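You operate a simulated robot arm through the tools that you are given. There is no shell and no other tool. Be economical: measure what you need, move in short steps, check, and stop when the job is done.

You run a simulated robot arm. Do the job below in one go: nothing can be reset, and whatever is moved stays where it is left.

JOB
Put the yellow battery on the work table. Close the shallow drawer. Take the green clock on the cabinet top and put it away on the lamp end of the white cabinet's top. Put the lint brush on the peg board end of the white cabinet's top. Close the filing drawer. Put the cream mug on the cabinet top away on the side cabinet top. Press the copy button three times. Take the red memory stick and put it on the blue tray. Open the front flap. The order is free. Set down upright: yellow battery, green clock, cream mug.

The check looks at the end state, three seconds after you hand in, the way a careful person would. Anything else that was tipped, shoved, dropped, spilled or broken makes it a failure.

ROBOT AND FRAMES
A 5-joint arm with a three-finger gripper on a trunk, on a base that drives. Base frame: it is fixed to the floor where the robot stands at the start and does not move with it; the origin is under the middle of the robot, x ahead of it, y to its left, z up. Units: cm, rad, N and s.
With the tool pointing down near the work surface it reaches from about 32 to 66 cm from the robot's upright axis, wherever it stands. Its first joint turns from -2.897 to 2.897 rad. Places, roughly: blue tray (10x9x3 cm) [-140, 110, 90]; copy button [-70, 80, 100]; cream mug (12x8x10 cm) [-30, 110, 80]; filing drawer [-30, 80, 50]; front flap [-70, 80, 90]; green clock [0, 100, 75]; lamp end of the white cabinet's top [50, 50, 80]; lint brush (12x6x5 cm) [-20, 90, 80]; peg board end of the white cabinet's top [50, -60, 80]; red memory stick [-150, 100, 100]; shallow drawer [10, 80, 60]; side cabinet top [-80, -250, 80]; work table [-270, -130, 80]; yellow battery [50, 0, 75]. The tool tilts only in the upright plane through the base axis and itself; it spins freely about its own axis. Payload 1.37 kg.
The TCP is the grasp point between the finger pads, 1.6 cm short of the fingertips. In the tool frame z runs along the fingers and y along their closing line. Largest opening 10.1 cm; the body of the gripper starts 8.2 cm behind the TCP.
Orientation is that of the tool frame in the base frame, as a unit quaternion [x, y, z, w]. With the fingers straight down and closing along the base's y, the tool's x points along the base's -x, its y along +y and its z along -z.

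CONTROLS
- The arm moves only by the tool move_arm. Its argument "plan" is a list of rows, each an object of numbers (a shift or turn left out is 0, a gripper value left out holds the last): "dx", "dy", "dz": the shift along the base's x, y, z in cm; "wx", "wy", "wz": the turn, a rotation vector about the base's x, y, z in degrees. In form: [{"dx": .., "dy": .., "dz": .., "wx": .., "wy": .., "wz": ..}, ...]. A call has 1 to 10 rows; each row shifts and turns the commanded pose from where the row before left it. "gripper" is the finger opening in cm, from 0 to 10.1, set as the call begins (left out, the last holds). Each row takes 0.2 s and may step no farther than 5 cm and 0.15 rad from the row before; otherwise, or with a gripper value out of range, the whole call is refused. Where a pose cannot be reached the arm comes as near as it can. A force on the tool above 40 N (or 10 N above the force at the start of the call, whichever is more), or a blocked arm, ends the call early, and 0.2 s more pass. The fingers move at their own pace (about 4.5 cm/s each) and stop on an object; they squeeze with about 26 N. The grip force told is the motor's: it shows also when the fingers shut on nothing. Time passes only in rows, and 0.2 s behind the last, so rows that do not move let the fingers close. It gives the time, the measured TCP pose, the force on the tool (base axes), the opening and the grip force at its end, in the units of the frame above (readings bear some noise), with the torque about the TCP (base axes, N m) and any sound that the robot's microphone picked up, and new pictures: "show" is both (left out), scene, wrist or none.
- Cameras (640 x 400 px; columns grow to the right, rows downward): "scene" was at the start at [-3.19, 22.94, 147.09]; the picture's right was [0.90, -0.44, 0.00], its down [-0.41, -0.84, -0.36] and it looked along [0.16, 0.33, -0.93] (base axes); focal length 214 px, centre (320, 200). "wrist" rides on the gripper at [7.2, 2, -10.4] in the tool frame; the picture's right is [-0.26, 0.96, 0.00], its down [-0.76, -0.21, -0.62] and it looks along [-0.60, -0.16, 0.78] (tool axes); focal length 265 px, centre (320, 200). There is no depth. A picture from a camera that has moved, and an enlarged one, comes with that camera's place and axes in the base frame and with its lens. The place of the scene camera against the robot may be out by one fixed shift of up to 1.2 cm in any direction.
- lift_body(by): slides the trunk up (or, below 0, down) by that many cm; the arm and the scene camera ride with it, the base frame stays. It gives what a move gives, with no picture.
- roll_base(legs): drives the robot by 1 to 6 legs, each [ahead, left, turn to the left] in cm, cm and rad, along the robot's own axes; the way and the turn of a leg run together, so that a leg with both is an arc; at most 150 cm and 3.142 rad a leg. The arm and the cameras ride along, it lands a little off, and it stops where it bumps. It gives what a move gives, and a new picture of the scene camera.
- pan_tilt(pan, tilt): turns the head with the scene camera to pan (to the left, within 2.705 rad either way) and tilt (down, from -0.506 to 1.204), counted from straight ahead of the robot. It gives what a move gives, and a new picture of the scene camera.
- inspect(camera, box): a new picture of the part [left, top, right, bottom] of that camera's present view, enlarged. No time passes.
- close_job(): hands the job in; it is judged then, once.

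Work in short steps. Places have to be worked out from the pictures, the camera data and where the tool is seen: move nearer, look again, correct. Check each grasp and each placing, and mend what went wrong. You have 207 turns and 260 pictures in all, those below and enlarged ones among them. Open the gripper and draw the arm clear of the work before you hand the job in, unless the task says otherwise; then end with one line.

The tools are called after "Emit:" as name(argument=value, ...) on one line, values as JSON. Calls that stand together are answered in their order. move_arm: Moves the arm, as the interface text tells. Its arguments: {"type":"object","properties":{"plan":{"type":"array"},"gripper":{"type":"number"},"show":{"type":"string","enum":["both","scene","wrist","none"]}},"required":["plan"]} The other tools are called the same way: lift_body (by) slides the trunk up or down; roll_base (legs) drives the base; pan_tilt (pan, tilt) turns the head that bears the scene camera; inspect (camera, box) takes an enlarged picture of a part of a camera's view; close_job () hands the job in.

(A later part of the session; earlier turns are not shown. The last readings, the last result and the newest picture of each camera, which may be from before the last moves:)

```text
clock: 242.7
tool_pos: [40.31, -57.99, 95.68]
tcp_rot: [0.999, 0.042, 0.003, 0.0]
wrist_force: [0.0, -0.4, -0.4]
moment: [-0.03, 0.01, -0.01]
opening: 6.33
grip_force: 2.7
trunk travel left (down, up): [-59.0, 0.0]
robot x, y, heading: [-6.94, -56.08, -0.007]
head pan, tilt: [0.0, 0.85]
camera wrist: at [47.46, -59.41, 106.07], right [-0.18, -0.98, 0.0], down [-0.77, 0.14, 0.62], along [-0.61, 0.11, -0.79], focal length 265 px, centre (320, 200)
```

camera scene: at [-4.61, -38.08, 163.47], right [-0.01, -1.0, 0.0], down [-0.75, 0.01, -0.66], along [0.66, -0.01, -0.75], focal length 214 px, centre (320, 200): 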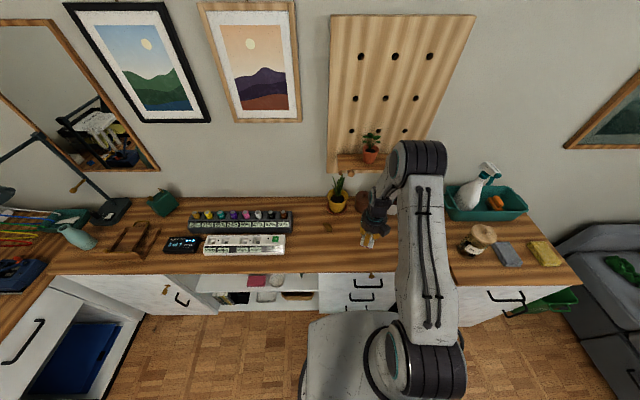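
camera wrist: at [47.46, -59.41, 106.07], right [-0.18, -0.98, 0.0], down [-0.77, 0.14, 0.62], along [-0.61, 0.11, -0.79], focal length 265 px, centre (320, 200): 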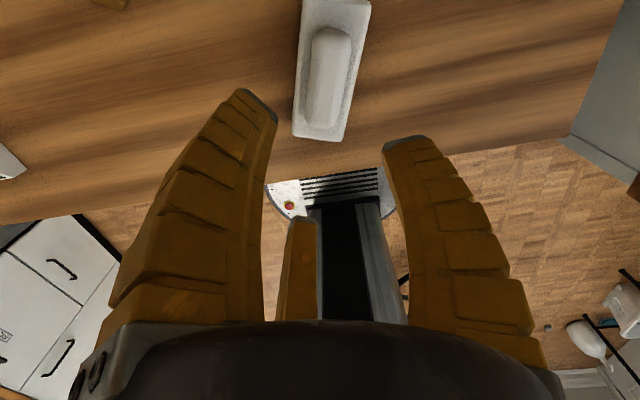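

Brush is placed. While here, I go for the yellow battery next: roll along to y≈10 and look into the rack.

Emit:
roll_base(legs=[[0, 69, 0]])

Emit:
move_arm(plan=[{"dx": 1, "wy": 0.2}], gripper=5, show="both")

Emit:
inspect(camera="scene", box=[270, 150, 470, 275])

```text
clock: 246.5
tool_pos: [40.74, 11.62, 95.63]
tcp_rot: [0.999, 0.044, 0.003, 0.001]
wrist_force: [0.3, -0.2, -0.4]
moment: [0.02, 0.02, 0.0]
opening: 6.36
grip_force: 2.3
trunk travel left (down, up): [-59.0, 0.0]
robot x, y, heading: [-6.56, 13.19, -0.006]
head pan, tilt: [0.0, 0.85]
camera scene: at [-4.27, 31.39, 163.46], right [0.0, -1.0, 0.0], down [-0.75, 0.0, -0.66], along [0.66, 0.0, -0.75], focal length 214 px, centre (320, 200)
```

scene: 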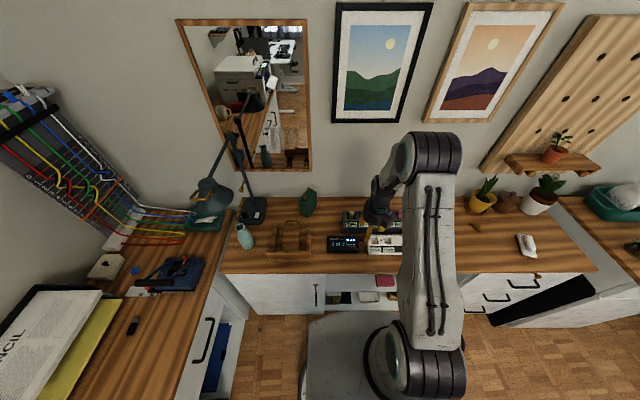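

```text
clock: 246.9
tool_pos: [41.76, 11.52, 95.54]
tcp_rot: [0.999, 0.045, 0.001, 0.0]
wrist_force: [-0.1, -0.3, -0.2]
moment: [-0.01, 0.0, 0.05]
opening: 5.4
grip_force: 2.7
trunk travel left (down, up): [-59.0, 0.0]
robot x, y, heading: [-6.59, 12.97, -0.004]
head pan, tilt: [0.0, 0.85]
camera scene: at [-4.23, 31.34, 163.46], right [0.0, -1.0, 0.0], down [-0.75, 0.0, -0.66], along [0.66, 0.0, -0.75], focal length 214 px, centre (320, 200)
camera wrist: at [49.06, 10.24, 105.98], right [-0.18, -0.98, 0.0], down [-0.77, 0.14, 0.62], along [-0.61, 0.11, -0.79], focal length 265 px, centre (320, 200)
```

scene: 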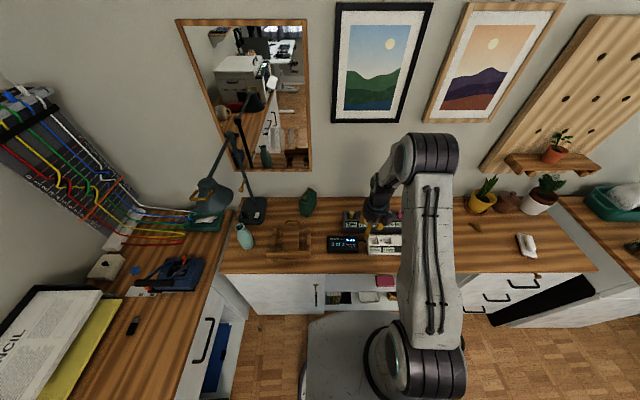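
wrist: 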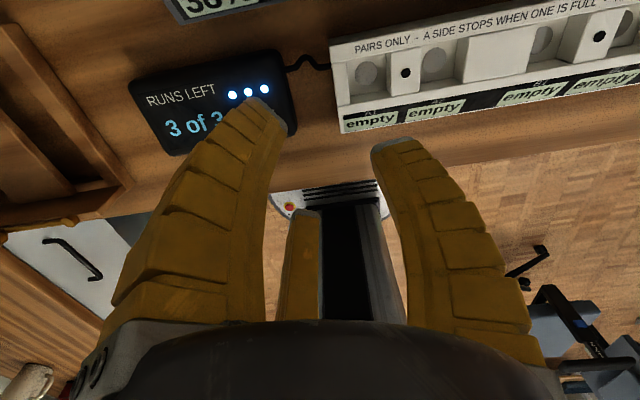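

```text
3.20 times, centred on (370, 212) of scene
camera zoom: at [-4.23, 31.34, 163.46], right [0.0, -1.0, 0.0], down [-0.75, 0.0, -0.66], along [0.66, 0.0, -0.75], focal length 686 px, centre (160, 160)
```

zoom: 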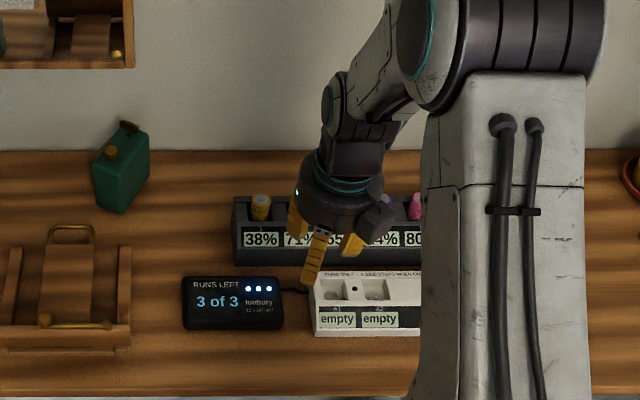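

I drive 7 cm nearer and extend to above the rack.

Emit:
roll_base(legs=[[7, 0, 0]])

Emit:
move_arm(plan=[{"dx": 3, "dz": 1}, {"dx": 2}], show="wrist")

```text
clock: 247.9
tool_pos: [48.88, 11.61, 95.41]
tcp_rot: [0.999, 0.044, 0.001, 0.0]
wrist_force: [0.1, 0.4, -0.1]
moment: [-0.02, 0.06, 0.02]
opening: 5.4
grip_force: 2.7
trunk travel left (down, up): [-59.0, 0.0]
robot x, y, heading: [0.22, 13.79, -0.003]
head pan, tilt: [0.0, 0.85]
camera scene: at [2.93, 31.3, 163.46], right [0.0, -1.0, 0.0], down [-0.75, 0.0, -0.66], along [0.66, 0.0, -0.75], focal length 214 px, centre (320, 200)
```

scene: 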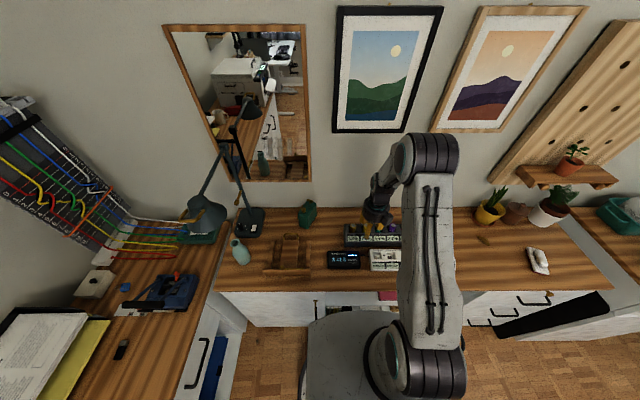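

```text
clock: 248.5
tool_pos: [53.81, 11.51, 96.48]
tcp_rot: [0.999, 0.045, 0.0, -0.001]
wrist_force: [0.0, 0.3, -1.4]
moment: [0.02, 0.01, -0.01]
opening: 5.38
grip_force: 2.8
trunk travel left (down, up): [-59.0, 0.0]
robot x, y, heading: [0.42, 13.36, -0.006]
head pan, tilt: [0.0, 0.85]
camera wrist: at [61.08, 10.2, 106.97], right [-0.17, -0.98, 0.0], down [-0.77, 0.14, 0.62], along [-0.61, 0.11, -0.79], focal length 265 px, centre (320, 200)
```

wrist: 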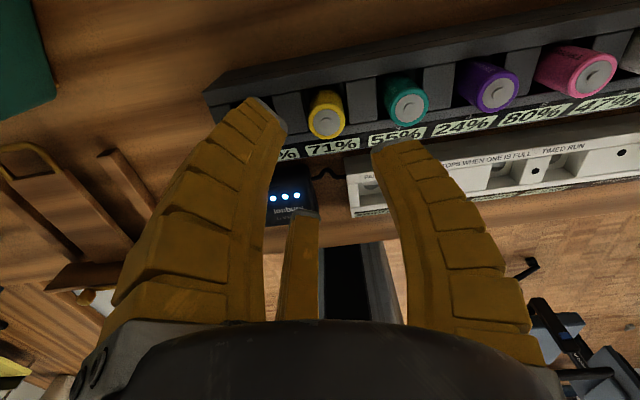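

I zoom on the yellow battery in the rack.

Emit:
inspect(camera="wrist", box=[260, 60, 460, 185])

Emit:
pan_tilt(pan=-0.3, tilt=0.6)

Emit:
inspect(camera="scene", box=[180, 240, 360, 360])

```text
3.20 times, centred on (360, 122) of wrist
camera zoom: at [61.08, 10.2, 106.97], right [-0.17, -0.98, 0.0], down [-0.77, 0.14, 0.62], along [-0.61, 0.11, -0.79], focal length 849 px, centre (192, 448)
```

zoom: 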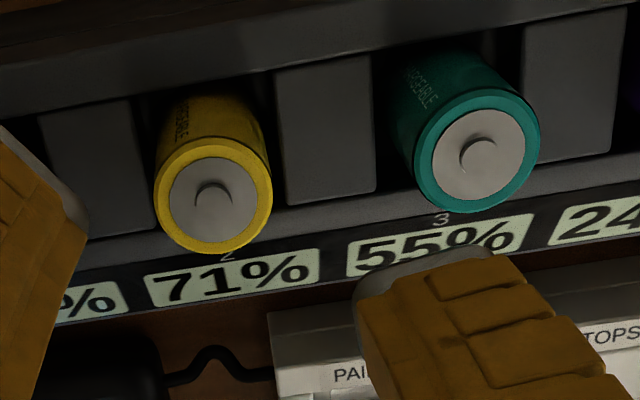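

```text
clock: 249.3
tool_pos: [53.76, 11.49, 96.58]
tcp_rot: [0.999, 0.046, 0.001, 0.0]
wrist_force: [-0.9, -0.1, -0.4]
moment: [-0.01, 0.02, 0.0]
opening: 5.38
grip_force: 2.3
trunk travel left (down, up): [-59.0, 0.0]
robot x, y, heading: [0.47, 13.21, -0.008]
head pan, tilt: [-0.3, 0.6]
camera scene: at [3.38, 28.69, 165.55], right [-0.3, -0.95, 0.0], down [-0.54, 0.17, -0.82], along [0.79, -0.25, -0.57], focal length 214 px, centre (320, 200)
```

scene: 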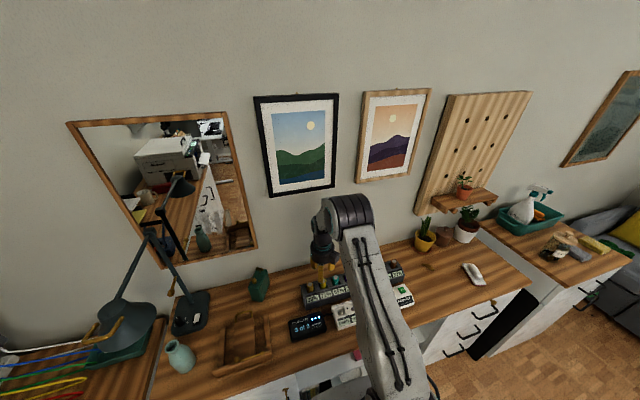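

```text
3.33 times, centred on (270, 300) of scene
camera zoom: at [3.38, 28.69, 165.55], right [-0.3, -0.95, 0.0], down [-0.54, 0.17, -0.82], along [0.79, -0.25, -0.57], focal length 715 px, centre (487, -133)
```

zoom: 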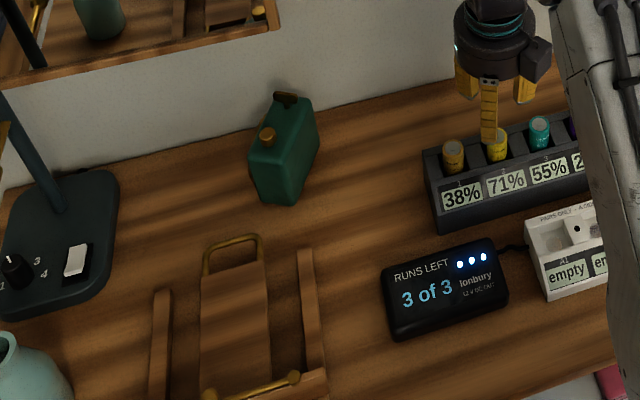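

Battery protrudes ~2.5 cm above the rack; top z≈87.5. I align in y and descend to z≈91 to refine.

Emit:
move_arm(plan=[{"dy": -0.4, "dz": -2.5}, {"dz": -2.5}], gripper=4.6, show="wrist")

Emit:
inspect(camera="wrist", box=[240, 80, 440, 230])

```text
clock: 249.9
tool_pos: [53.85, 11.25, 91.63]
tcp_rot: [0.999, 0.045, 0.001, 0.0]
wrist_force: [1.2, -0.9, 0.2]
moment: [0.0, 0.0, 0.0]
opening: 4.99
grip_force: 3.2
trunk travel left (down, up): [-59.0, 0.0]
robot x, y, heading: [0.14, 13.34, -0.004]
head pan, tilt: [-0.3, 0.6]
camera wrist: at [61.1, 9.85, 101.96], right [-0.18, -0.98, 0.0], down [-0.77, 0.14, 0.62], along [-0.61, 0.11, -0.79], focal length 265 px, centre (320, 200)
```

wrist: 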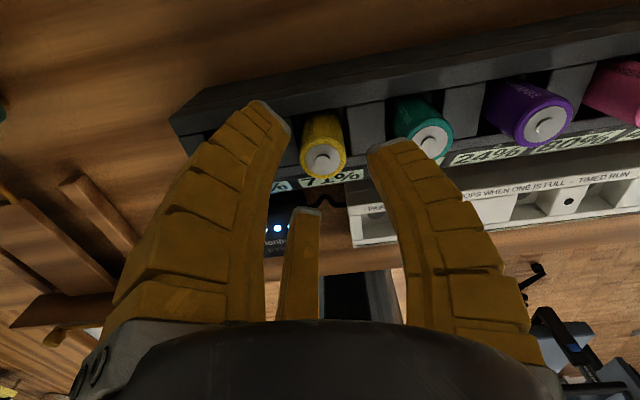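

```text
2.67 times, centred on (340, 155) of wrist
camera zoom: at [61.1, 9.85, 101.96], right [-0.18, -0.98, 0.0], down [-0.77, 0.14, 0.62], along [-0.61, 0.11, -0.79], focal length 708 px, centre (267, 320)
```

zoom: 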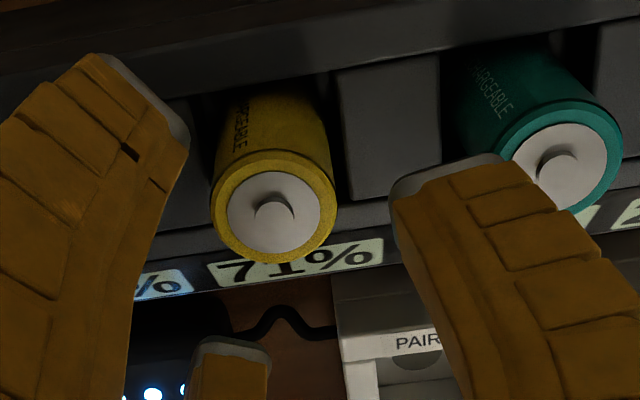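

Battery top at (53.75, 11.05, 88.9). I descend to z≈88.2 around it and close.

Emit:
move_arm(plan=[{"dx": -0.1, "dy": -0.2, "dz": -1.4}, {"dz": -1}, {"dz": -1}], show="wrist")

Emit:
move_arm(plan=[{}, {}, {}], gripper=1, show="wrist")

```text
clock: 250.6
tool_pos: [54.22, 11.25, 89.58]
tcp_rot: [0.999, 0.046, 0.01, 0.002]
wrist_force: [-6.1, 5.9, 28.8]
moment: [-1.37, -0.02, -0.28]
opening: 4.37
grip_force: 4.2
trunk travel left (down, up): [-59.0, 0.0]
robot x, y, heading: [0.5, 13.74, -0.001]
head pan, tilt: [-0.3, 0.6]
stopped in row 3: the force on the tool passed its limit at 49 N (the readings are from after the stop); the commanded pose is now the measured one
camera wrist: at [61.19, 9.89, 100.19], right [-0.17, -0.98, 0.0], down [-0.79, 0.14, 0.6], along [-0.59, 0.11, -0.8], focal length 265 px, centre (320, 200)
```

wrist: 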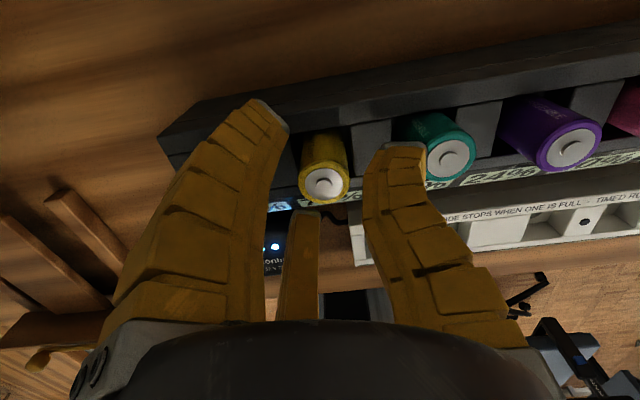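

```text
clock: 251.4
tool_pos: [54.09, 11.04, 89.2]
tcp_rot: [0.999, 0.045, 0.007, 0.0]
wrist_force: [0.3, 1.1, -1.3]
moment: [0.04, 0.02, 0.01]
opening: 1.78
grip_force: 25.9
trunk travel left (down, up): [-59.0, 0.0]
robot x, y, heading: [0.5, 13.15, -0.003]
head pan, tilt: [-0.3, 0.6]
camera wrist: at [61.26, 9.75, 99.57], right [-0.18, -0.98, 0.0], down [-0.78, 0.14, 0.61], along [-0.6, 0.11, -0.79], focal length 265 px, centre (320, 200)
```

wrist: 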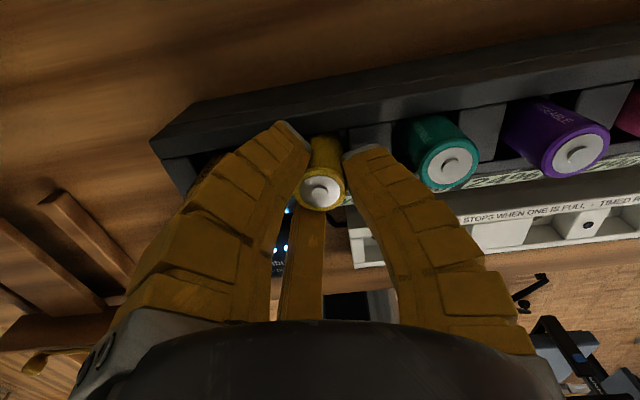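

A finger brushed the neighbour, but the grip now holds the yellow top (~1.3 cm overlap). Lift gently and check.

Emit:
move_arm(plan=[{"dz": 0.5}, {"dz": 0.8}, {"dz": 1}, {"dz": 1}], show="wrist")

```text
clock: 252.4
tool_pos: [54.06, 11.19, 92.53]
tcp_rot: [0.999, 0.046, 0.006, 0.0]
wrist_force: [-0.9, -0.7, -0.4]
moment: [0.02, 0.01, 0.01]
opening: 1.78
grip_force: 26.1
trunk travel left (down, up): [-59.0, 0.0]
robot x, y, heading: [0.11, 13.76, 0.002]
head pan, tilt: [-0.3, 0.6]
camera wrist: at [61.24, 9.8, 103.05], right [-0.18, -0.98, 0.0], down [-0.78, 0.14, 0.61], along [-0.6, 0.11, -0.79], focal length 265 px, centre (320, 200)
```

wrist: 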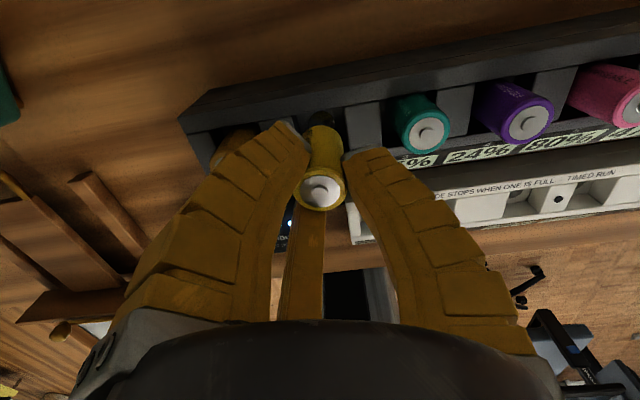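

The battery is out. I raise it, correct the tiny tilt, and back away from the cabinet, then turn around toward the work table.

Emit:
move_arm(plan=[{"dz": 2, "wy": 0.35}, {"dz": 2, "wy": 0.3}, {"dz": 2}, {"dx": -2, "dz": 2}], show="wrist")

Emit:
roll_base(legs=[[-45, 0, 0], [0, -10, 0], [0, 0, 3.14]])

```text
clock: 253.4
tool_pos: [52.12, 11.12, 100.54]
tcp_rot: [0.999, 0.046, 0.001, 0.0]
wrist_force: [0.6, 0.1, -1.5]
moment: [-0.02, -0.03, 0.03]
opening: 1.79
grip_force: 25.8
trunk travel left (down, up): [-59.0, 0.0]
robot x, y, heading: [0.49, 13.75, -0.001]
head pan, tilt: [-0.3, 0.6]
camera wrist: at [59.3, 9.82, 110.98], right [-0.18, -0.98, 0.0], down [-0.77, 0.14, 0.62], along [-0.61, 0.11, -0.79], focal length 265 px, centre (320, 200)
```

wrist: 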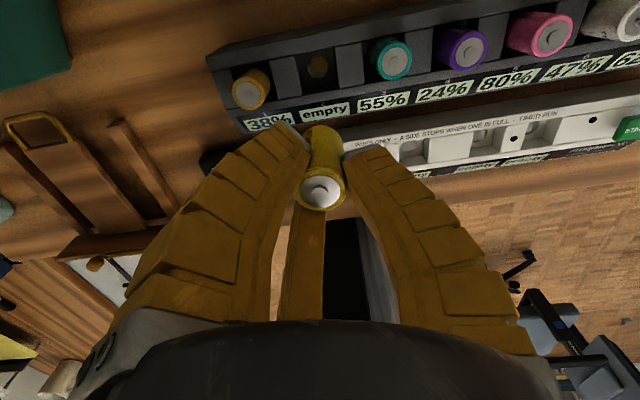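

```text
clock: 264.3
tool_pos: [-96.4, 4.22, 100.49]
tcp_rot: [-0.061, 0.998, 0.0, -0.001]
wrist_force: [0.5, -0.2, -0.6]
moment: [0.03, 0.0, -0.05]
opening: 1.84
grip_force: 26.3
trunk travel left (down, up): [-59.0, 0.0]
robot x, y, heading: [-44.8, 3.35, -3.116]
head pan, tilt: [-0.3, 0.6]
camera scene: at [-46.49, -11.1, 165.55], right [0.27, 0.96, 0.0], down [0.54, -0.15, -0.83], along [-0.79, 0.22, -0.56], focal length 214 px, centre (320, 200)
```

scene: 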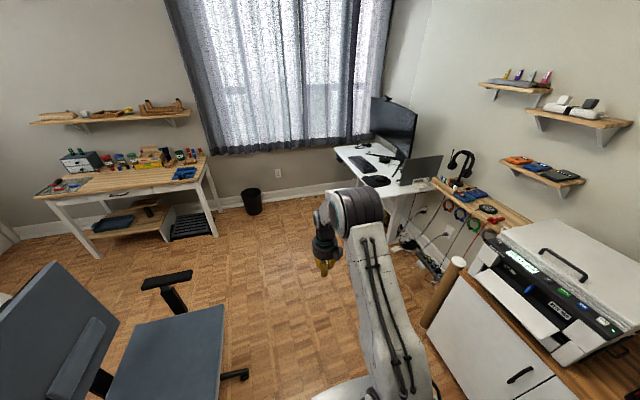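

Yellow battery's slot shows "empty". The chair occupies y<-40; I drive along y≈3 to x≈-185, then toward the work table.

Emit:
roll_base(legs=[[138, 0, -0.026], [0, 100, 0]])

Emit:
pan_tilt(pan=0.1, tilt=0.9)

```text
clock: 276.1
tool_pos: [-234.6, -97.68, 100.5]
tcp_rot: [-0.048, 0.999, 0.0, 0.0]
wrist_force: [-0.2, -0.8, -1.7]
moment: [0.02, 0.0, 0.01]
opening: 1.83
grip_force: 25.7
trunk travel left (down, up): [-59.0, 0.0]
robot x, y, heading: [-182.71, -99.43, -3.143]
head pan, tilt: [-0.3, 0.6]
camera scene: at [-184.94, -114.18, 165.55], right [0.29, 0.96, 0.0], down [0.54, -0.17, -0.83], along [-0.79, 0.24, -0.56], focal length 214 px, centre (320, 200)
```

scene: 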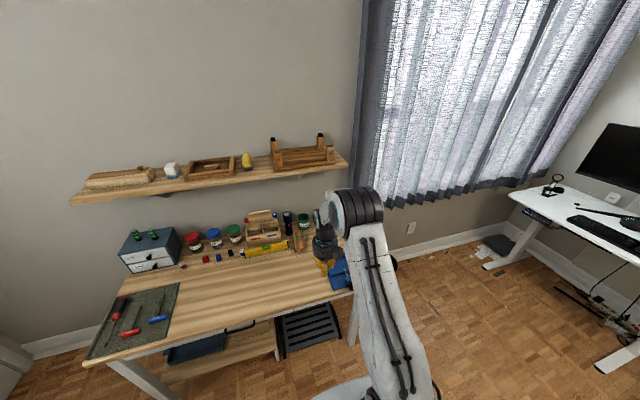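

```text
clock: 276.9
tool_pos: [-234.45, -97.57, 100.55]
tcp_rot: [-0.048, 0.999, 0.0, -0.001]
wrist_force: [-0.1, -0.5, -0.9]
moment: [0.03, -0.02, -0.02]
opening: 1.8
grip_force: 26.3
trunk travel left (down, up): [-59.0, 0.0]
robot x, y, heading: [-183.34, -99.56, -3.138]
head pan, tilt: [0.099, 0.901]
camera scene: at [-184.01, -117.49, 163.08], right [-0.1, 0.99, 0.0], down [0.78, 0.08, -0.62], along [-0.62, -0.06, -0.78], focal length 214 px, centre (320, 200)
```

scene: 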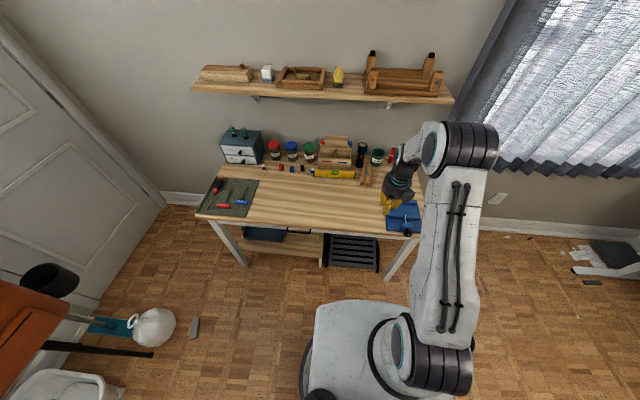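

The middle of the work table is free around (-247, -127). I move there: 28 cm left, 12 cm ahead.

Emit:
roll_base(legs=[[0, 28, 0], [12, 0, 0]])

Emit:
move_arm(plan=[{"dz": -3}, {"dz": -3}], show="wrist")

```text
clock: 279.7
tool_pos: [-246.43, -125.45, 100.5]
tcp_rot: [-0.048, 0.999, 0.0, 0.0]
wrist_force: [-0.3, 0.7, -1.3]
moment: [0.03, -0.05, -0.01]
opening: 1.8
grip_force: 26.1
trunk travel left (down, up): [-59.0, 0.0]
robot x, y, heading: [-194.76, -127.59, -3.142]
head pan, tilt: [0.099, 0.901]
camera scene: at [-196.08, -145.48, 163.07], right [-0.1, 0.99, 0.0], down [0.78, 0.08, -0.62], along [-0.62, -0.06, -0.78], focal length 214 px, centre (320, 200)
```

scene: 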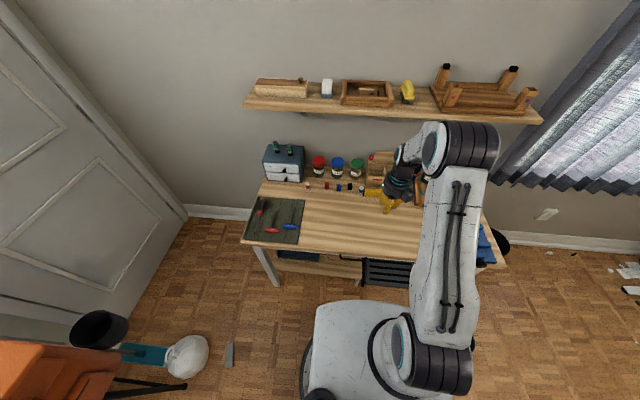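

```text
clock: 280.3
tool_pos: [-246.35, -125.38, 94.49]
tcp_rot: [-0.048, 0.999, 0.0, -0.001]
wrist_force: [0.0, 0.0, -0.6]
moment: [0.0, -0.02, 0.01]
opening: 1.79
grip_force: 25.5
trunk travel left (down, up): [-59.0, 0.0]
robot x, y, heading: [-194.7, -127.9, -3.136]
head pan, tilt: [0.099, 0.901]
camera wrist: at [-253.73, -124.24, 104.83], right [0.17, 0.99, 0.0], down [0.77, -0.13, 0.62], along [0.61, -0.11, -0.78], focal length 265 px, centre (320, 200)
```

wrist: 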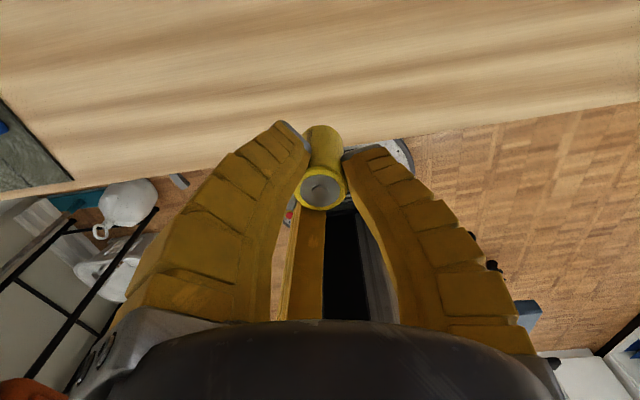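

I go 5 cm deeper over the table, then lower stepwise; the battery's bottom is ~7.5 cm below the TCP.

Emit:
roll_base(legs=[[5, 0, 0]])

Emit:
move_arm(plan=[{"dz": -2}, {"dz": -2}, {"dz": -1}], show="wrist")

```text
clock: 281.2
tool_pos: [-251.42, -125.51, 94.37]
tcp_rot: [-0.048, 0.999, 0.0, 0.0]
wrist_force: [-0.2, 0.3, -1.0]
moment: [0.02, -0.08, 0.02]
opening: 1.78
grip_force: 26.0
trunk travel left (down, up): [-59.0, 0.0]
robot x, y, heading: [-199.59, -127.36, -3.141]
head pan, tilt: [0.099, 0.901]
camera scene: at [-201.04, -145.48, 163.07], right [-0.1, 0.99, 0.0], down [0.78, 0.08, -0.62], along [-0.62, -0.06, -0.78], focal length 214 px, centre (320, 200)
```

scene: 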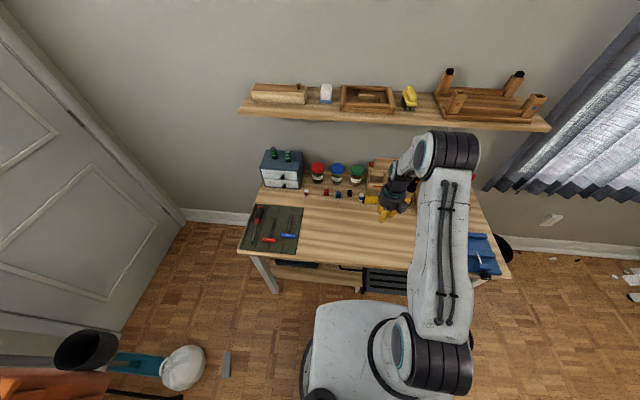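

```text
clock: 282.0
tool_pos: [-251.28, -125.49, 89.39]
tcp_rot: [-0.048, 0.999, 0.0, -0.001]
wrist_force: [0.8, -0.7, -0.6]
moment: [0.02, -0.02, -0.03]
opening: 1.8
grip_force: 26.1
trunk travel left (down, up): [-59.0, 0.0]
robot x, y, heading: [-199.65, -127.74, -3.14]
head pan, tilt: [0.099, 0.901]
camera wrist: at [-258.72, -124.18, 99.84], right [0.17, 0.99, 0.0], down [0.77, -0.13, 0.62], along [0.61, -0.11, -0.79], focal length 265 px, centre (320, 200)
```

wrist: 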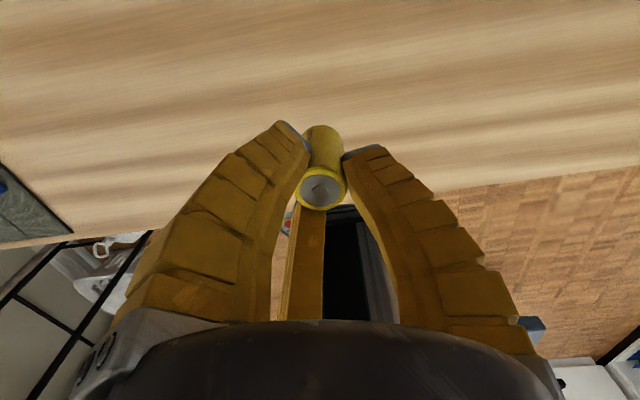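

Clear; continue down in small steps until light contact.

Emit:
move_arm(plan=[{"dz": -1}, {"dz": -0.6}, {"dz": -0.5}, {"dz": -0.5}, {"dz": -0.4}, {"dz": -0.4}], show="none")

```text
clock: 283.4
tool_pos: [-251.39, -125.51, 86.05]
tcp_rot: [-0.048, 0.999, -0.001, -0.001]
wrist_force: [-0.4, 0.1, -1.4]
moment: [0.01, -0.01, -0.03]
opening: 1.79
grip_force: 26.2
trunk travel left (down, up): [-59.0, 0.0]
robot x, y, heading: [-199.68, -127.6, -3.142]
head pan, tilt: [0.099, 0.901]
```

Emit:
move_arm(plan=[{"dz": -0.4}, {"dz": -0.4}, {"dz": -0.4}, {"dz": -0.4}, {"dz": -0.3}], show="wrist")

```text
clock: 284.6
tool_pos: [-251.31, -125.53, 84.18]
tcp_rot: [-0.048, 0.999, 0.001, 0.0]
wrist_force: [-0.2, 0.3, -0.1]
moment: [-0.01, -0.01, 0.0]
opening: 1.79
grip_force: 26.0
trunk travel left (down, up): [-59.0, 0.0]
robot x, y, heading: [-199.67, -127.62, -3.143]
head pan, tilt: [0.099, 0.901]
camera wrist: at [-258.72, -124.23, 94.58], right [0.17, 0.99, 0.0], down [0.77, -0.13, 0.62], along [0.61, -0.11, -0.79], focal length 265 px, centre (320, 200)
```

wrist: 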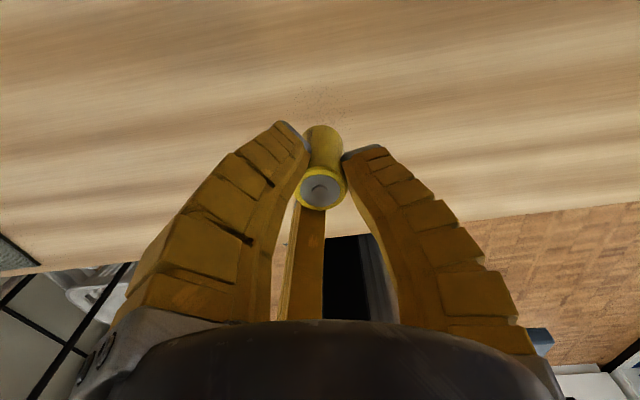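

Emit:
move_arm(plan=[{"dz": -0.4}, {"dz": -0.4}, {"dz": -0.4}, {"dz": -0.3}, {"dz": -0.3}, {"dz": -0.3}], show="none")

```text
clock: 286.0
tool_pos: [-251.3, -125.48, 82.04]
tcp_rot: [-0.048, 0.999, 0.0, -0.002]
wrist_force: [0.7, 0.0, 0.0]
moment: [-0.02, -0.03, 0.02]
opening: 1.8
grip_force: 26.3
trunk travel left (down, up): [-59.0, 0.0]
robot x, y, heading: [-199.67, -127.25, -3.141]
head pan, tilt: [0.099, 0.901]
```

Emit:
move_arm(plan=[{"dz": -0.3}, {"dz": -0.3}, {"dz": -0.3}, {"dz": -0.3}, {"dz": -0.3}], show="wrist")

```text
clock: 287.2
tool_pos: [-251.25, -125.49, 80.5]
tcp_rot: [-0.048, 0.999, 0.001, -0.001]
wrist_force: [0.6, -0.1, -0.8]
moment: [0.01, 0.02, -0.02]
opening: 1.77
grip_force: 26.2
trunk travel left (down, up): [-59.0, 0.0]
robot x, y, heading: [-199.66, -127.52, -3.14]
head pan, tilt: [0.099, 0.901]
camera wrist: at [-258.69, -124.24, 90.96], right [0.17, 0.99, 0.0], down [0.77, -0.13, 0.62], along [0.61, -0.11, -0.79], focal length 265 px, centre (320, 200)
```

wrist: 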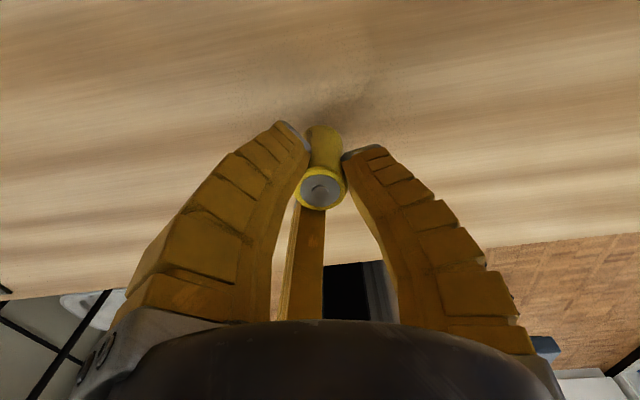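

The shadow is drawing near. Continue.

Emit:
move_arm(plan=[{"dz": -0.4}, {"dz": -0.3}, {"dz": -0.3}, {"dz": -0.3}, {"dz": -0.3}, {"dz": -0.3}], show="wrist")

```text
clock: 288.6
tool_pos: [-251.33, -125.49, 78.89]
tcp_rot: [-0.047, 0.999, 0.0, -0.004]
wrist_force: [2.9, 3.0, 23.8]
moment: [0.07, -0.05, 0.01]
opening: 2.79
grip_force: 25.6
trunk travel left (down, up): [-59.0, 0.0]
robot x, y, heading: [-199.77, -127.64, -3.142]
head pan, tilt: [0.099, 0.901]
camera wrist: at [-258.66, -124.2, 89.32], right [0.17, 0.99, 0.0], down [0.78, -0.13, 0.62], along [0.61, -0.11, -0.79], focal length 265 px, centre (320, 200)
```

wrist: 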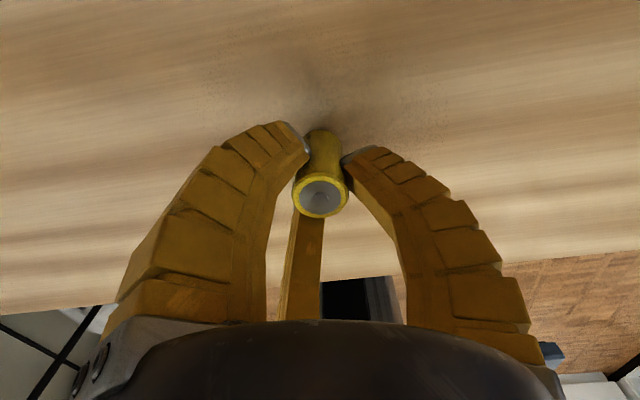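

Contact. Ease up 0.3 and release.

Emit:
move_arm(plan=[{"dz": 0.3}], show="none")

Emit:
move_arm(plan=[{}, {}, {}], gripper=5, show="wrist")

```text
clock: 289.0
tool_pos: [-251.26, -125.52, 78.99]
tcp_rot: [-0.048, 0.999, -0.001, -0.002]
wrist_force: [-2.0, 3.2, 15.4]
moment: [-0.01, 0.12, 0.01]
opening: 2.44
grip_force: 26.0
trunk travel left (down, up): [-59.0, 0.0]
robot x, y, heading: [-199.91, -127.26, -3.139]
head pan, tilt: [0.099, 0.901]
```

```text
clock: 289.8
tool_pos: [-251.28, -125.45, 78.92]
tcp_rot: [-0.047, 0.999, 0.0, 0.0]
wrist_force: [-0.1, 0.7, 0.8]
moment: [0.0, -0.02, 0.03]
opening: 5.4
grip_force: 2.9
trunk travel left (down, up): [-59.0, 0.0]
robot x, y, heading: [-199.53, -127.96, -3.14]
head pan, tilt: [0.099, 0.901]
camera wrist: at [-258.69, -124.26, 89.36], right [0.17, 0.99, 0.0], down [0.77, -0.13, 0.62], along [0.61, -0.11, -0.79], focal length 265 px, centre (320, 200)
```

wrist: 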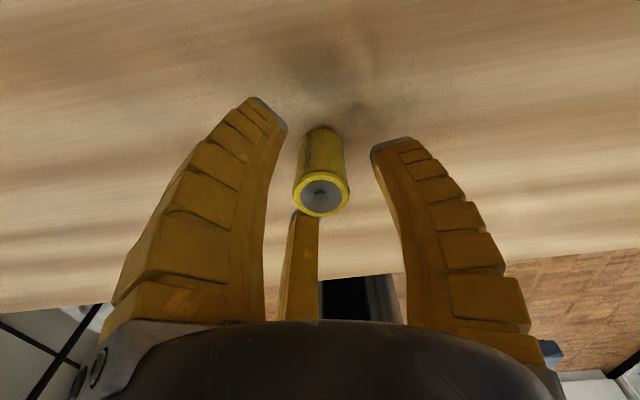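

Battery stands upright. Raise straight up and confirm.

Emit:
move_arm(plan=[{"dz": 2}, {"dz": 4}, {"dz": 4}, {"dz": 4}, {"dz": 4}], show="both")

```text
clock: 291.0
tool_pos: [-251.2, -125.4, 97.02]
tcp_rot: [-0.048, 0.999, 0.0, -0.001]
wrist_force: [-0.1, -0.4, -0.2]
moment: [0.02, -0.01, 0.0]
opening: 5.39
grip_force: 2.7
trunk travel left (down, up): [-59.0, 0.0]
robot x, y, heading: [-199.82, -127.78, -3.138]
head pan, tilt: [0.099, 0.901]
camera scene: at [-200.77, -145.48, 163.07], right [-0.1, 0.99, 0.0], down [0.78, 0.08, -0.62], along [-0.62, -0.06, -0.78], focal length 214 px, centre (320, 200)
camera wrist: at [-258.61, -124.18, 107.36], right [0.17, 0.99, 0.0], down [0.77, -0.13, 0.62], along [0.61, -0.11, -0.78], focal length 265 px, centre (320, 200)
```

scene: 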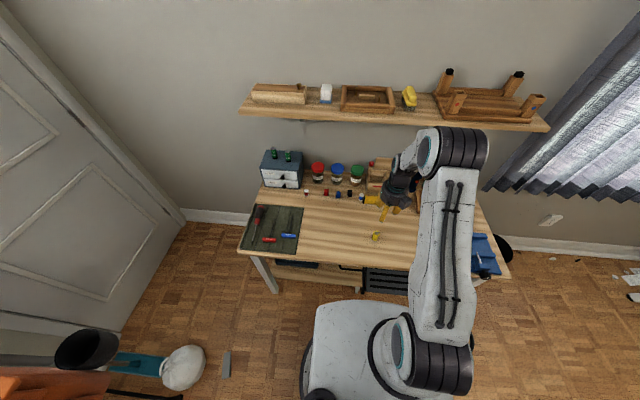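
wrist: 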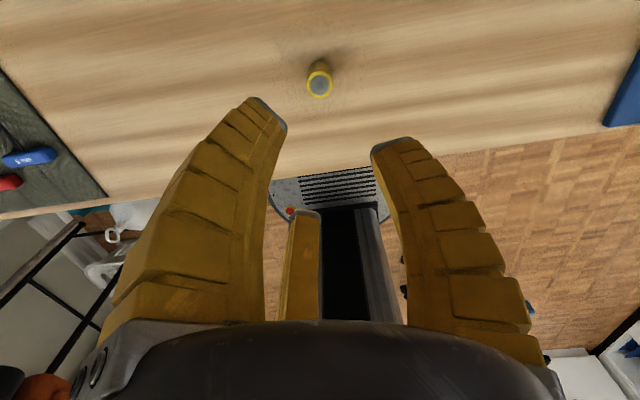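

The battery stands on the table. Now back for the mug: retrace the path and turn to face the counter (heading +y).

Emit:
roll_base(legs=[[-15, 0, 0], [0, -130, 0], [-130, 0, 0], [0, 0, -1.571]])

Emit:
pan_tilt(pan=0.0, tilt=0.9)

```text
clock: 308.4
tool_pos: [-54.11, 53.96, 96.87]
tcp_rot: [0.668, 0.744, 0.001, -0.001]
wrist_force: [0.3, -0.6, 0.4]
moment: [-0.02, 0.01, -0.02]
opening: 5.4
grip_force: 2.9
trunk travel left (down, up): [-59.0, 0.0]
robot x, y, heading: [-55.61, 2.54, 1.582]
head pan, tilt: [0.099, 0.901]
camera scene: at [-73.41, 3.87, 163.08], right [0.99, 0.11, 0.0], down [0.09, -0.78, -0.62], along [-0.07, 0.62, -0.78], focal length 214 px, centre (320, 200)
```

scene: 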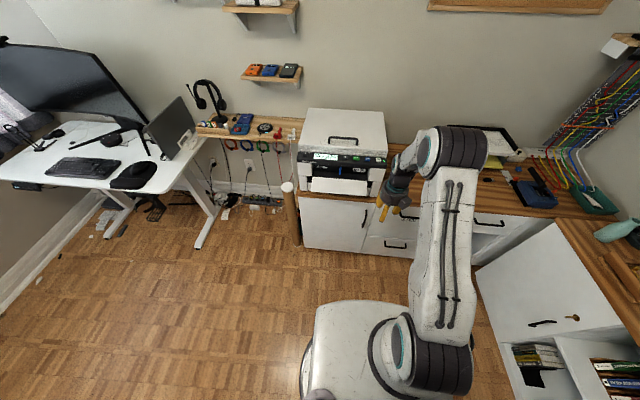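

```text
clock: 309.1
tool_pos: [-54.07, 53.86, 96.87]
tcp_rot: [0.668, 0.744, 0.001, -0.001]
wrist_force: [0.2, -0.8, -0.8]
moment: [0.0, 0.0, -0.02]
opening: 5.41
grip_force: 2.4
trunk travel left (down, up): [-59.0, 0.0]
robot x, y, heading: [-55.4, 2.42, 1.588]
head pan, tilt: [0.0, 0.901]
camera scene: at [-72.67, 3.91, 163.07], right [1.0, 0.01, 0.0], down [0.01, -0.78, -0.62], along [-0.01, 0.62, -0.78], focal length 214 px, centre (320, 200)
```

scene: 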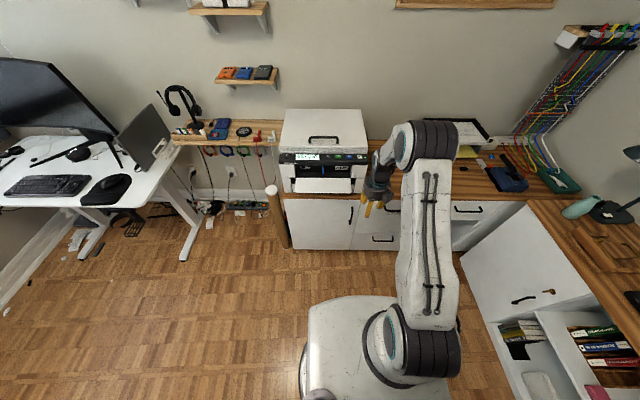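

I spin the tool 174° so the third finger is on the far side (+y), away from the mug's handle.

Emit:
move_arm(plan=[{"wz": 8.3}, {"wz": 8.3}, {"wz": 8.3}, {"wz": 8.3}, {"wz": 8.3}, {"wz": 8.3}, {"wz": 8.3}, {"wz": 8.3}, {"wz": 8.3}, {"wz": 8.3}], gripper=10, show="none")

Emit:
move_arm(plan=[{"wz": 8.3}, {"wz": 8.3}, {"wz": 8.3}, {"wz": 8.3}, {"wz": 8.3}, {"wz": 8.3}, {"wz": 8.3}, {"wz": 8.3}, {"wz": 8.3}, {"wz": 8.3}], show="none")

Emit:
move_arm(plan=[{"wz": 8}, {"wx": 7}, {"wx": 7}, {"wx": 6}], show="none")

```text
clock: 311.3
tool_pos: [-54.01, 53.79, 96.96]
tcp_rot: [0.006, 1.0, 0.0, 0.0]
wrist_force: [-0.2, 0.4, -0.6]
moment: [0.02, -0.01, -0.04]
opening: 9.99
grip_force: 0.1
trunk travel left (down, up): [-59.0, 0.0]
robot x, y, heading: [-55.66, 1.99, 1.586]
head pan, tilt: [0.0, 0.901]
```

```text
clock: 313.5
tool_pos: [-53.99, 53.69, 96.95]
tcp_rot: [-0.659, 0.752, -0.001, -0.001]
wrist_force: [0.0, -1.0, -0.2]
moment: [0.01, 0.01, -0.02]
opening: 10.01
grip_force: 0.1
trunk travel left (down, up): [-59.0, 0.0]
robot x, y, heading: [-55.16, 2.53, 1.589]
head pan, tilt: [0.0, 0.901]
```

```text
clock: 314.5
tool_pos: [-54.09, 53.86, 96.9]
tcp_rot: [0.697, -0.696, -0.118, -0.127]
wrist_force: [1.1, -0.7, 0.5]
moment: [0.01, -0.03, -0.04]
opening: 9.98
grip_force: 0.1
trunk travel left (down, up): [-59.0, 0.0]
robot x, y, heading: [-55.53, 1.98, 1.588]
head pan, tilt: [0.0, 0.901]
```

Tilted 20° outward without flags. Drive to the mug: 30 cm right, then 40 ahead.

Emit:
roll_base(legs=[[0, -30, -0.016], [40, 0, 0]])

Emit:
move_arm(plan=[{}], show="wrist")

```text
clock: 318.6
tool_pos: [-22.63, 94.27, 96.93]
tcp_rot: [-0.691, 0.703, 0.116, 0.126]
wrist_force: [0.5, 0.2, -0.8]
moment: [-0.04, 0.01, 0.01]
opening: 9.99
grip_force: 0.0
trunk travel left (down, up): [-59.0, 0.0]
robot x, y, heading: [-24.83, 42.8, 1.567]
head pan, tilt: [0.0, 0.901]
camera scene: at [-42.07, 44.73, 163.07], right [1.0, 0.0, 0.0], down [0.0, -0.78, -0.62], along [0.0, 0.62, -0.78], focal length 214 px, centre (320, 200)
```

scene: 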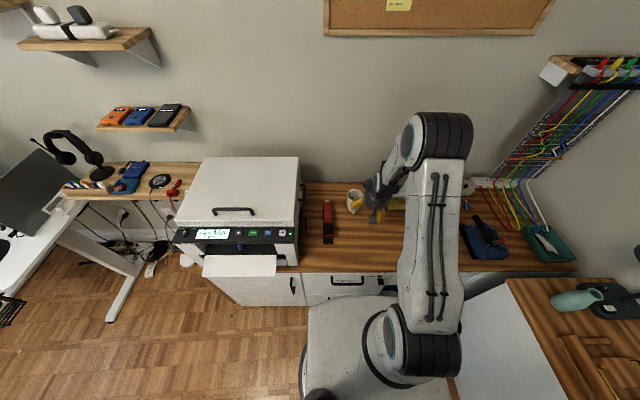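

```text
clock: 319.1
tool_pos: [-22.72, 94.29, 96.91]
tcp_rot: [-0.691, 0.702, 0.117, 0.128]
wrist_force: [-0.3, -0.2, 0.3]
moment: [-0.02, -0.01, 0.03]
opening: 9.99
grip_force: 0.0
trunk travel left (down, up): [-59.0, 0.0]
robot x, y, heading: [-24.9, 42.63, 1.569]
head pan, tilt: [0.0, 0.901]
camera wrist: at [-24.92, 83.93, 104.21], right [-0.96, 0.27, 0.08], down [0.21, 0.5, 0.84], along [0.18, 0.83, -0.53], focal length 265 px, centre (320, 200)
```

wrist: 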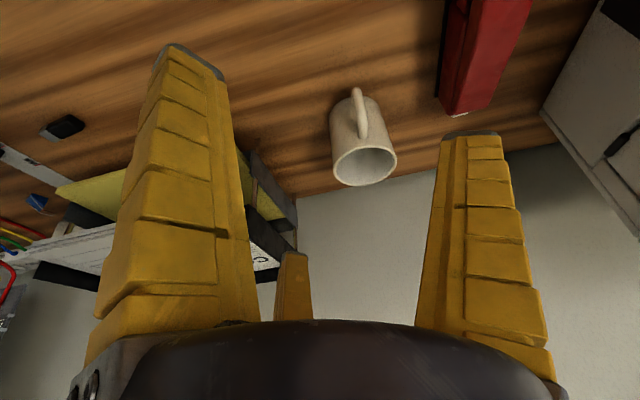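

Mug centre ≈ (-25.2, 109.3), rim z≈84.6, handle toward me. I move base 4 ahead/2.5 left, then arm +11 in y above it.

Emit:
roll_base(legs=[[4, 2.5, 0]])

Emit:
move_arm(plan=[{"dy": 4}, {"dy": 4}, {"dy": 2.5}], show="both")

```text
clock: 320.0
tool_pos: [-25.22, 98.32, 96.81]
tcp_rot: [-0.692, 0.701, 0.116, 0.126]
wrist_force: [0.2, 0.6, 0.2]
moment: [-0.02, -0.04, 0.02]
opening: 9.98
grip_force: 0.1
trunk travel left (down, up): [-59.0, 0.0]
robot x, y, heading: [-27.77, 46.6, 1.564]
head pan, tilt: [0.0, 0.901]
camera scene: at [-44.63, 48.8, 163.06], right [1.0, 0.0, 0.0], down [0.0, -0.78, -0.62], along [0.0, 0.62, -0.78], focal length 214 px, centre (320, 200)
```

scene: 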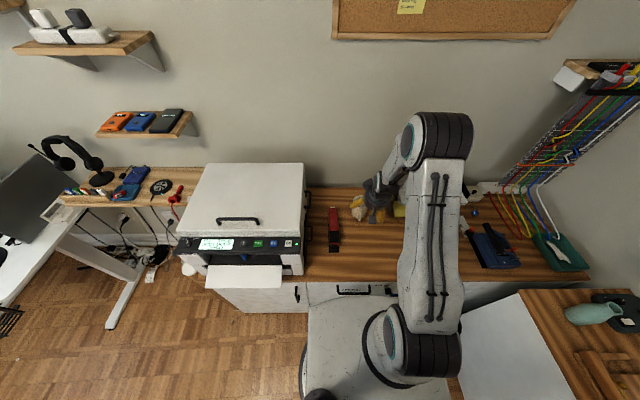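

```text
clock: 320.8
tool_pos: [-24.95, 108.79, 96.88]
tcp_rot: [-0.691, 0.702, 0.117, 0.126]
wrist_force: [1.3, 0.3, -0.2]
moment: [0.01, -0.01, 0.02]
opening: 9.96
grip_force: 0.1
trunk travel left (down, up): [-59.0, 0.0]
robot x, y, heading: [-27.0, 46.82, 1.569]
head pan, tilt: [0.0, 0.901]
camera scene: at [-44.54, 48.7, 163.07], right [1.0, 0.0, 0.0], down [0.0, -0.78, -0.62], along [0.0, 0.62, -0.78], focal length 214 px, centre (320, 200)
camera wrist: at [-27.29, 98.45, 104.21], right [-0.96, 0.26, 0.08], down [0.21, 0.5, 0.84], along [0.18, 0.83, -0.53], focal length 265 px, centre (320, 200)
```

scene: 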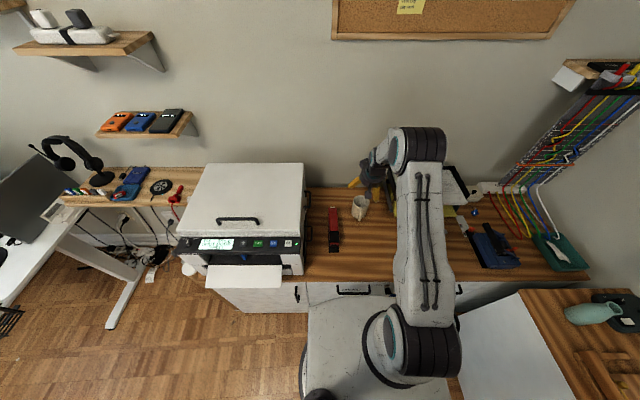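
wrist: 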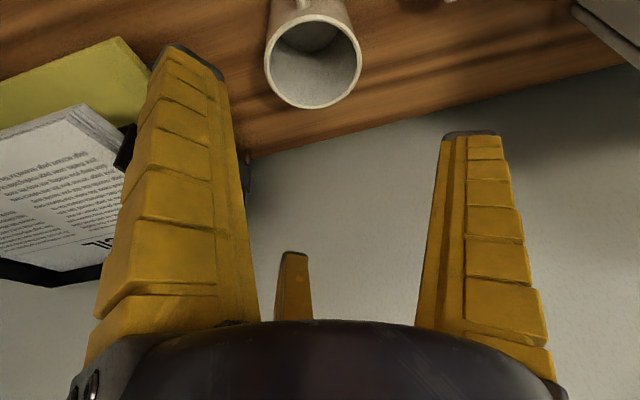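

Rim centre ≈ (-25.3, 109.7). Adjust and descend to z≈87, check.

Emit:
move_arm(plan=[{"dx": -0.35, "dy": 0.9}, {"dz": -3}, {"dz": -3}, {"dz": -3}], gripper=10.1, show="wrist")

```text
clock: 321.8
tool_pos: [-25.54, 109.59, 87.92]
tcp_rot: [-0.692, 0.701, 0.119, 0.126]
wrist_force: [-0.4, -0.1, -0.7]
moment: [-0.04, -0.01, -0.01]
opening: 10.08
grip_force: 0.0
trunk travel left (down, up): [-59.0, 0.0]
robot x, y, heading: [-27.5, 46.71, 1.569]
head pan, tilt: [0.0, 0.901]
camera wrist: at [-27.65, 99.29, 95.19], right [-0.96, 0.26, 0.08], down [0.21, 0.5, 0.84], along [0.18, 0.83, -0.53], focal length 265 px, centre (320, 200)
```

wrist: 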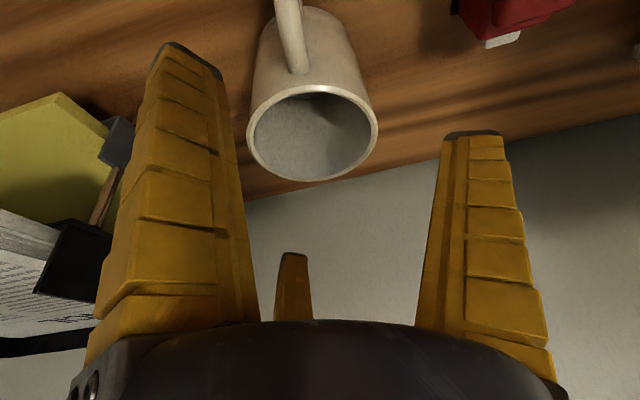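

Well aligned. Descend to z≈81 and close.

Emit:
move_arm(plan=[{"dy": -0.3, "dz": -2}, {"dz": -2}, {"dz": -1.5}, {"dz": -1.3}], show="wrist")

Emit:
move_arm(plan=[{}, {}, {}], gripper=4, show="wrist")

```text
clock: 322.8
tool_pos: [-25.52, 109.33, 81.19]
tcp_rot: [-0.691, 0.701, 0.119, 0.126]
wrist_force: [0.6, 1.4, 4.6]
moment: [0.06, -0.07, 0.0]
opening: 10.19
grip_force: 0.0
trunk travel left (down, up): [-59.0, 0.0]
robot x, y, heading: [-27.09, 46.47, 1.569]
head pan, tilt: [0.0, 0.901]
camera wrist: at [-27.62, 99.03, 88.51], right [-0.96, 0.26, 0.08], down [0.21, 0.49, 0.84], along [0.18, 0.83, -0.53], focal length 265 px, centre (320, 200)
```

wrist: 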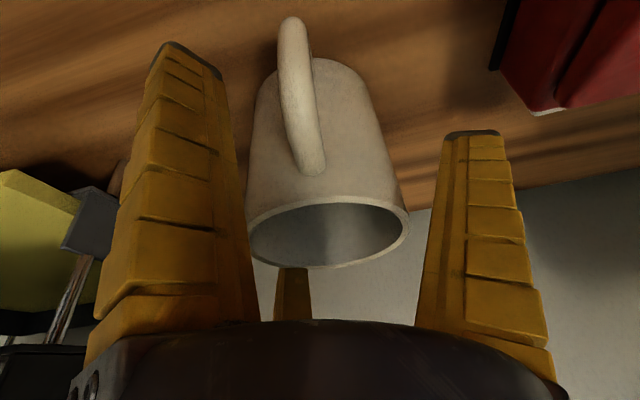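

```text
clock: 323.6
tool_pos: [-25.51, 109.27, 81.18]
tcp_rot: [-0.691, 0.702, 0.119, 0.126]
wrist_force: [-1.2, 1.5, 5.4]
moment: [-0.06, -0.08, 0.02]
opening: 8.18
grip_force: 26.4
trunk travel left (down, up): [-59.0, 0.0]
robot x, y, heading: [-27.08, 46.54, 1.569]
head pan, tilt: [0.0, 0.901]
camera wrist: at [-27.69, 98.95, 88.48], right [-0.96, 0.26, 0.08], down [0.21, 0.5, 0.84], along [0.18, 0.83, -0.53], focal length 265 px, centre (320, 200)
```

wrist: 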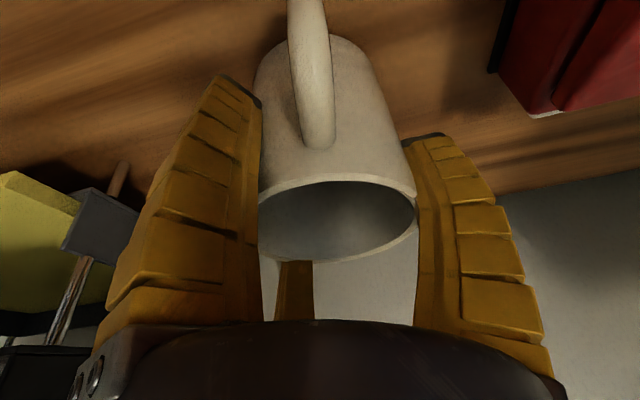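

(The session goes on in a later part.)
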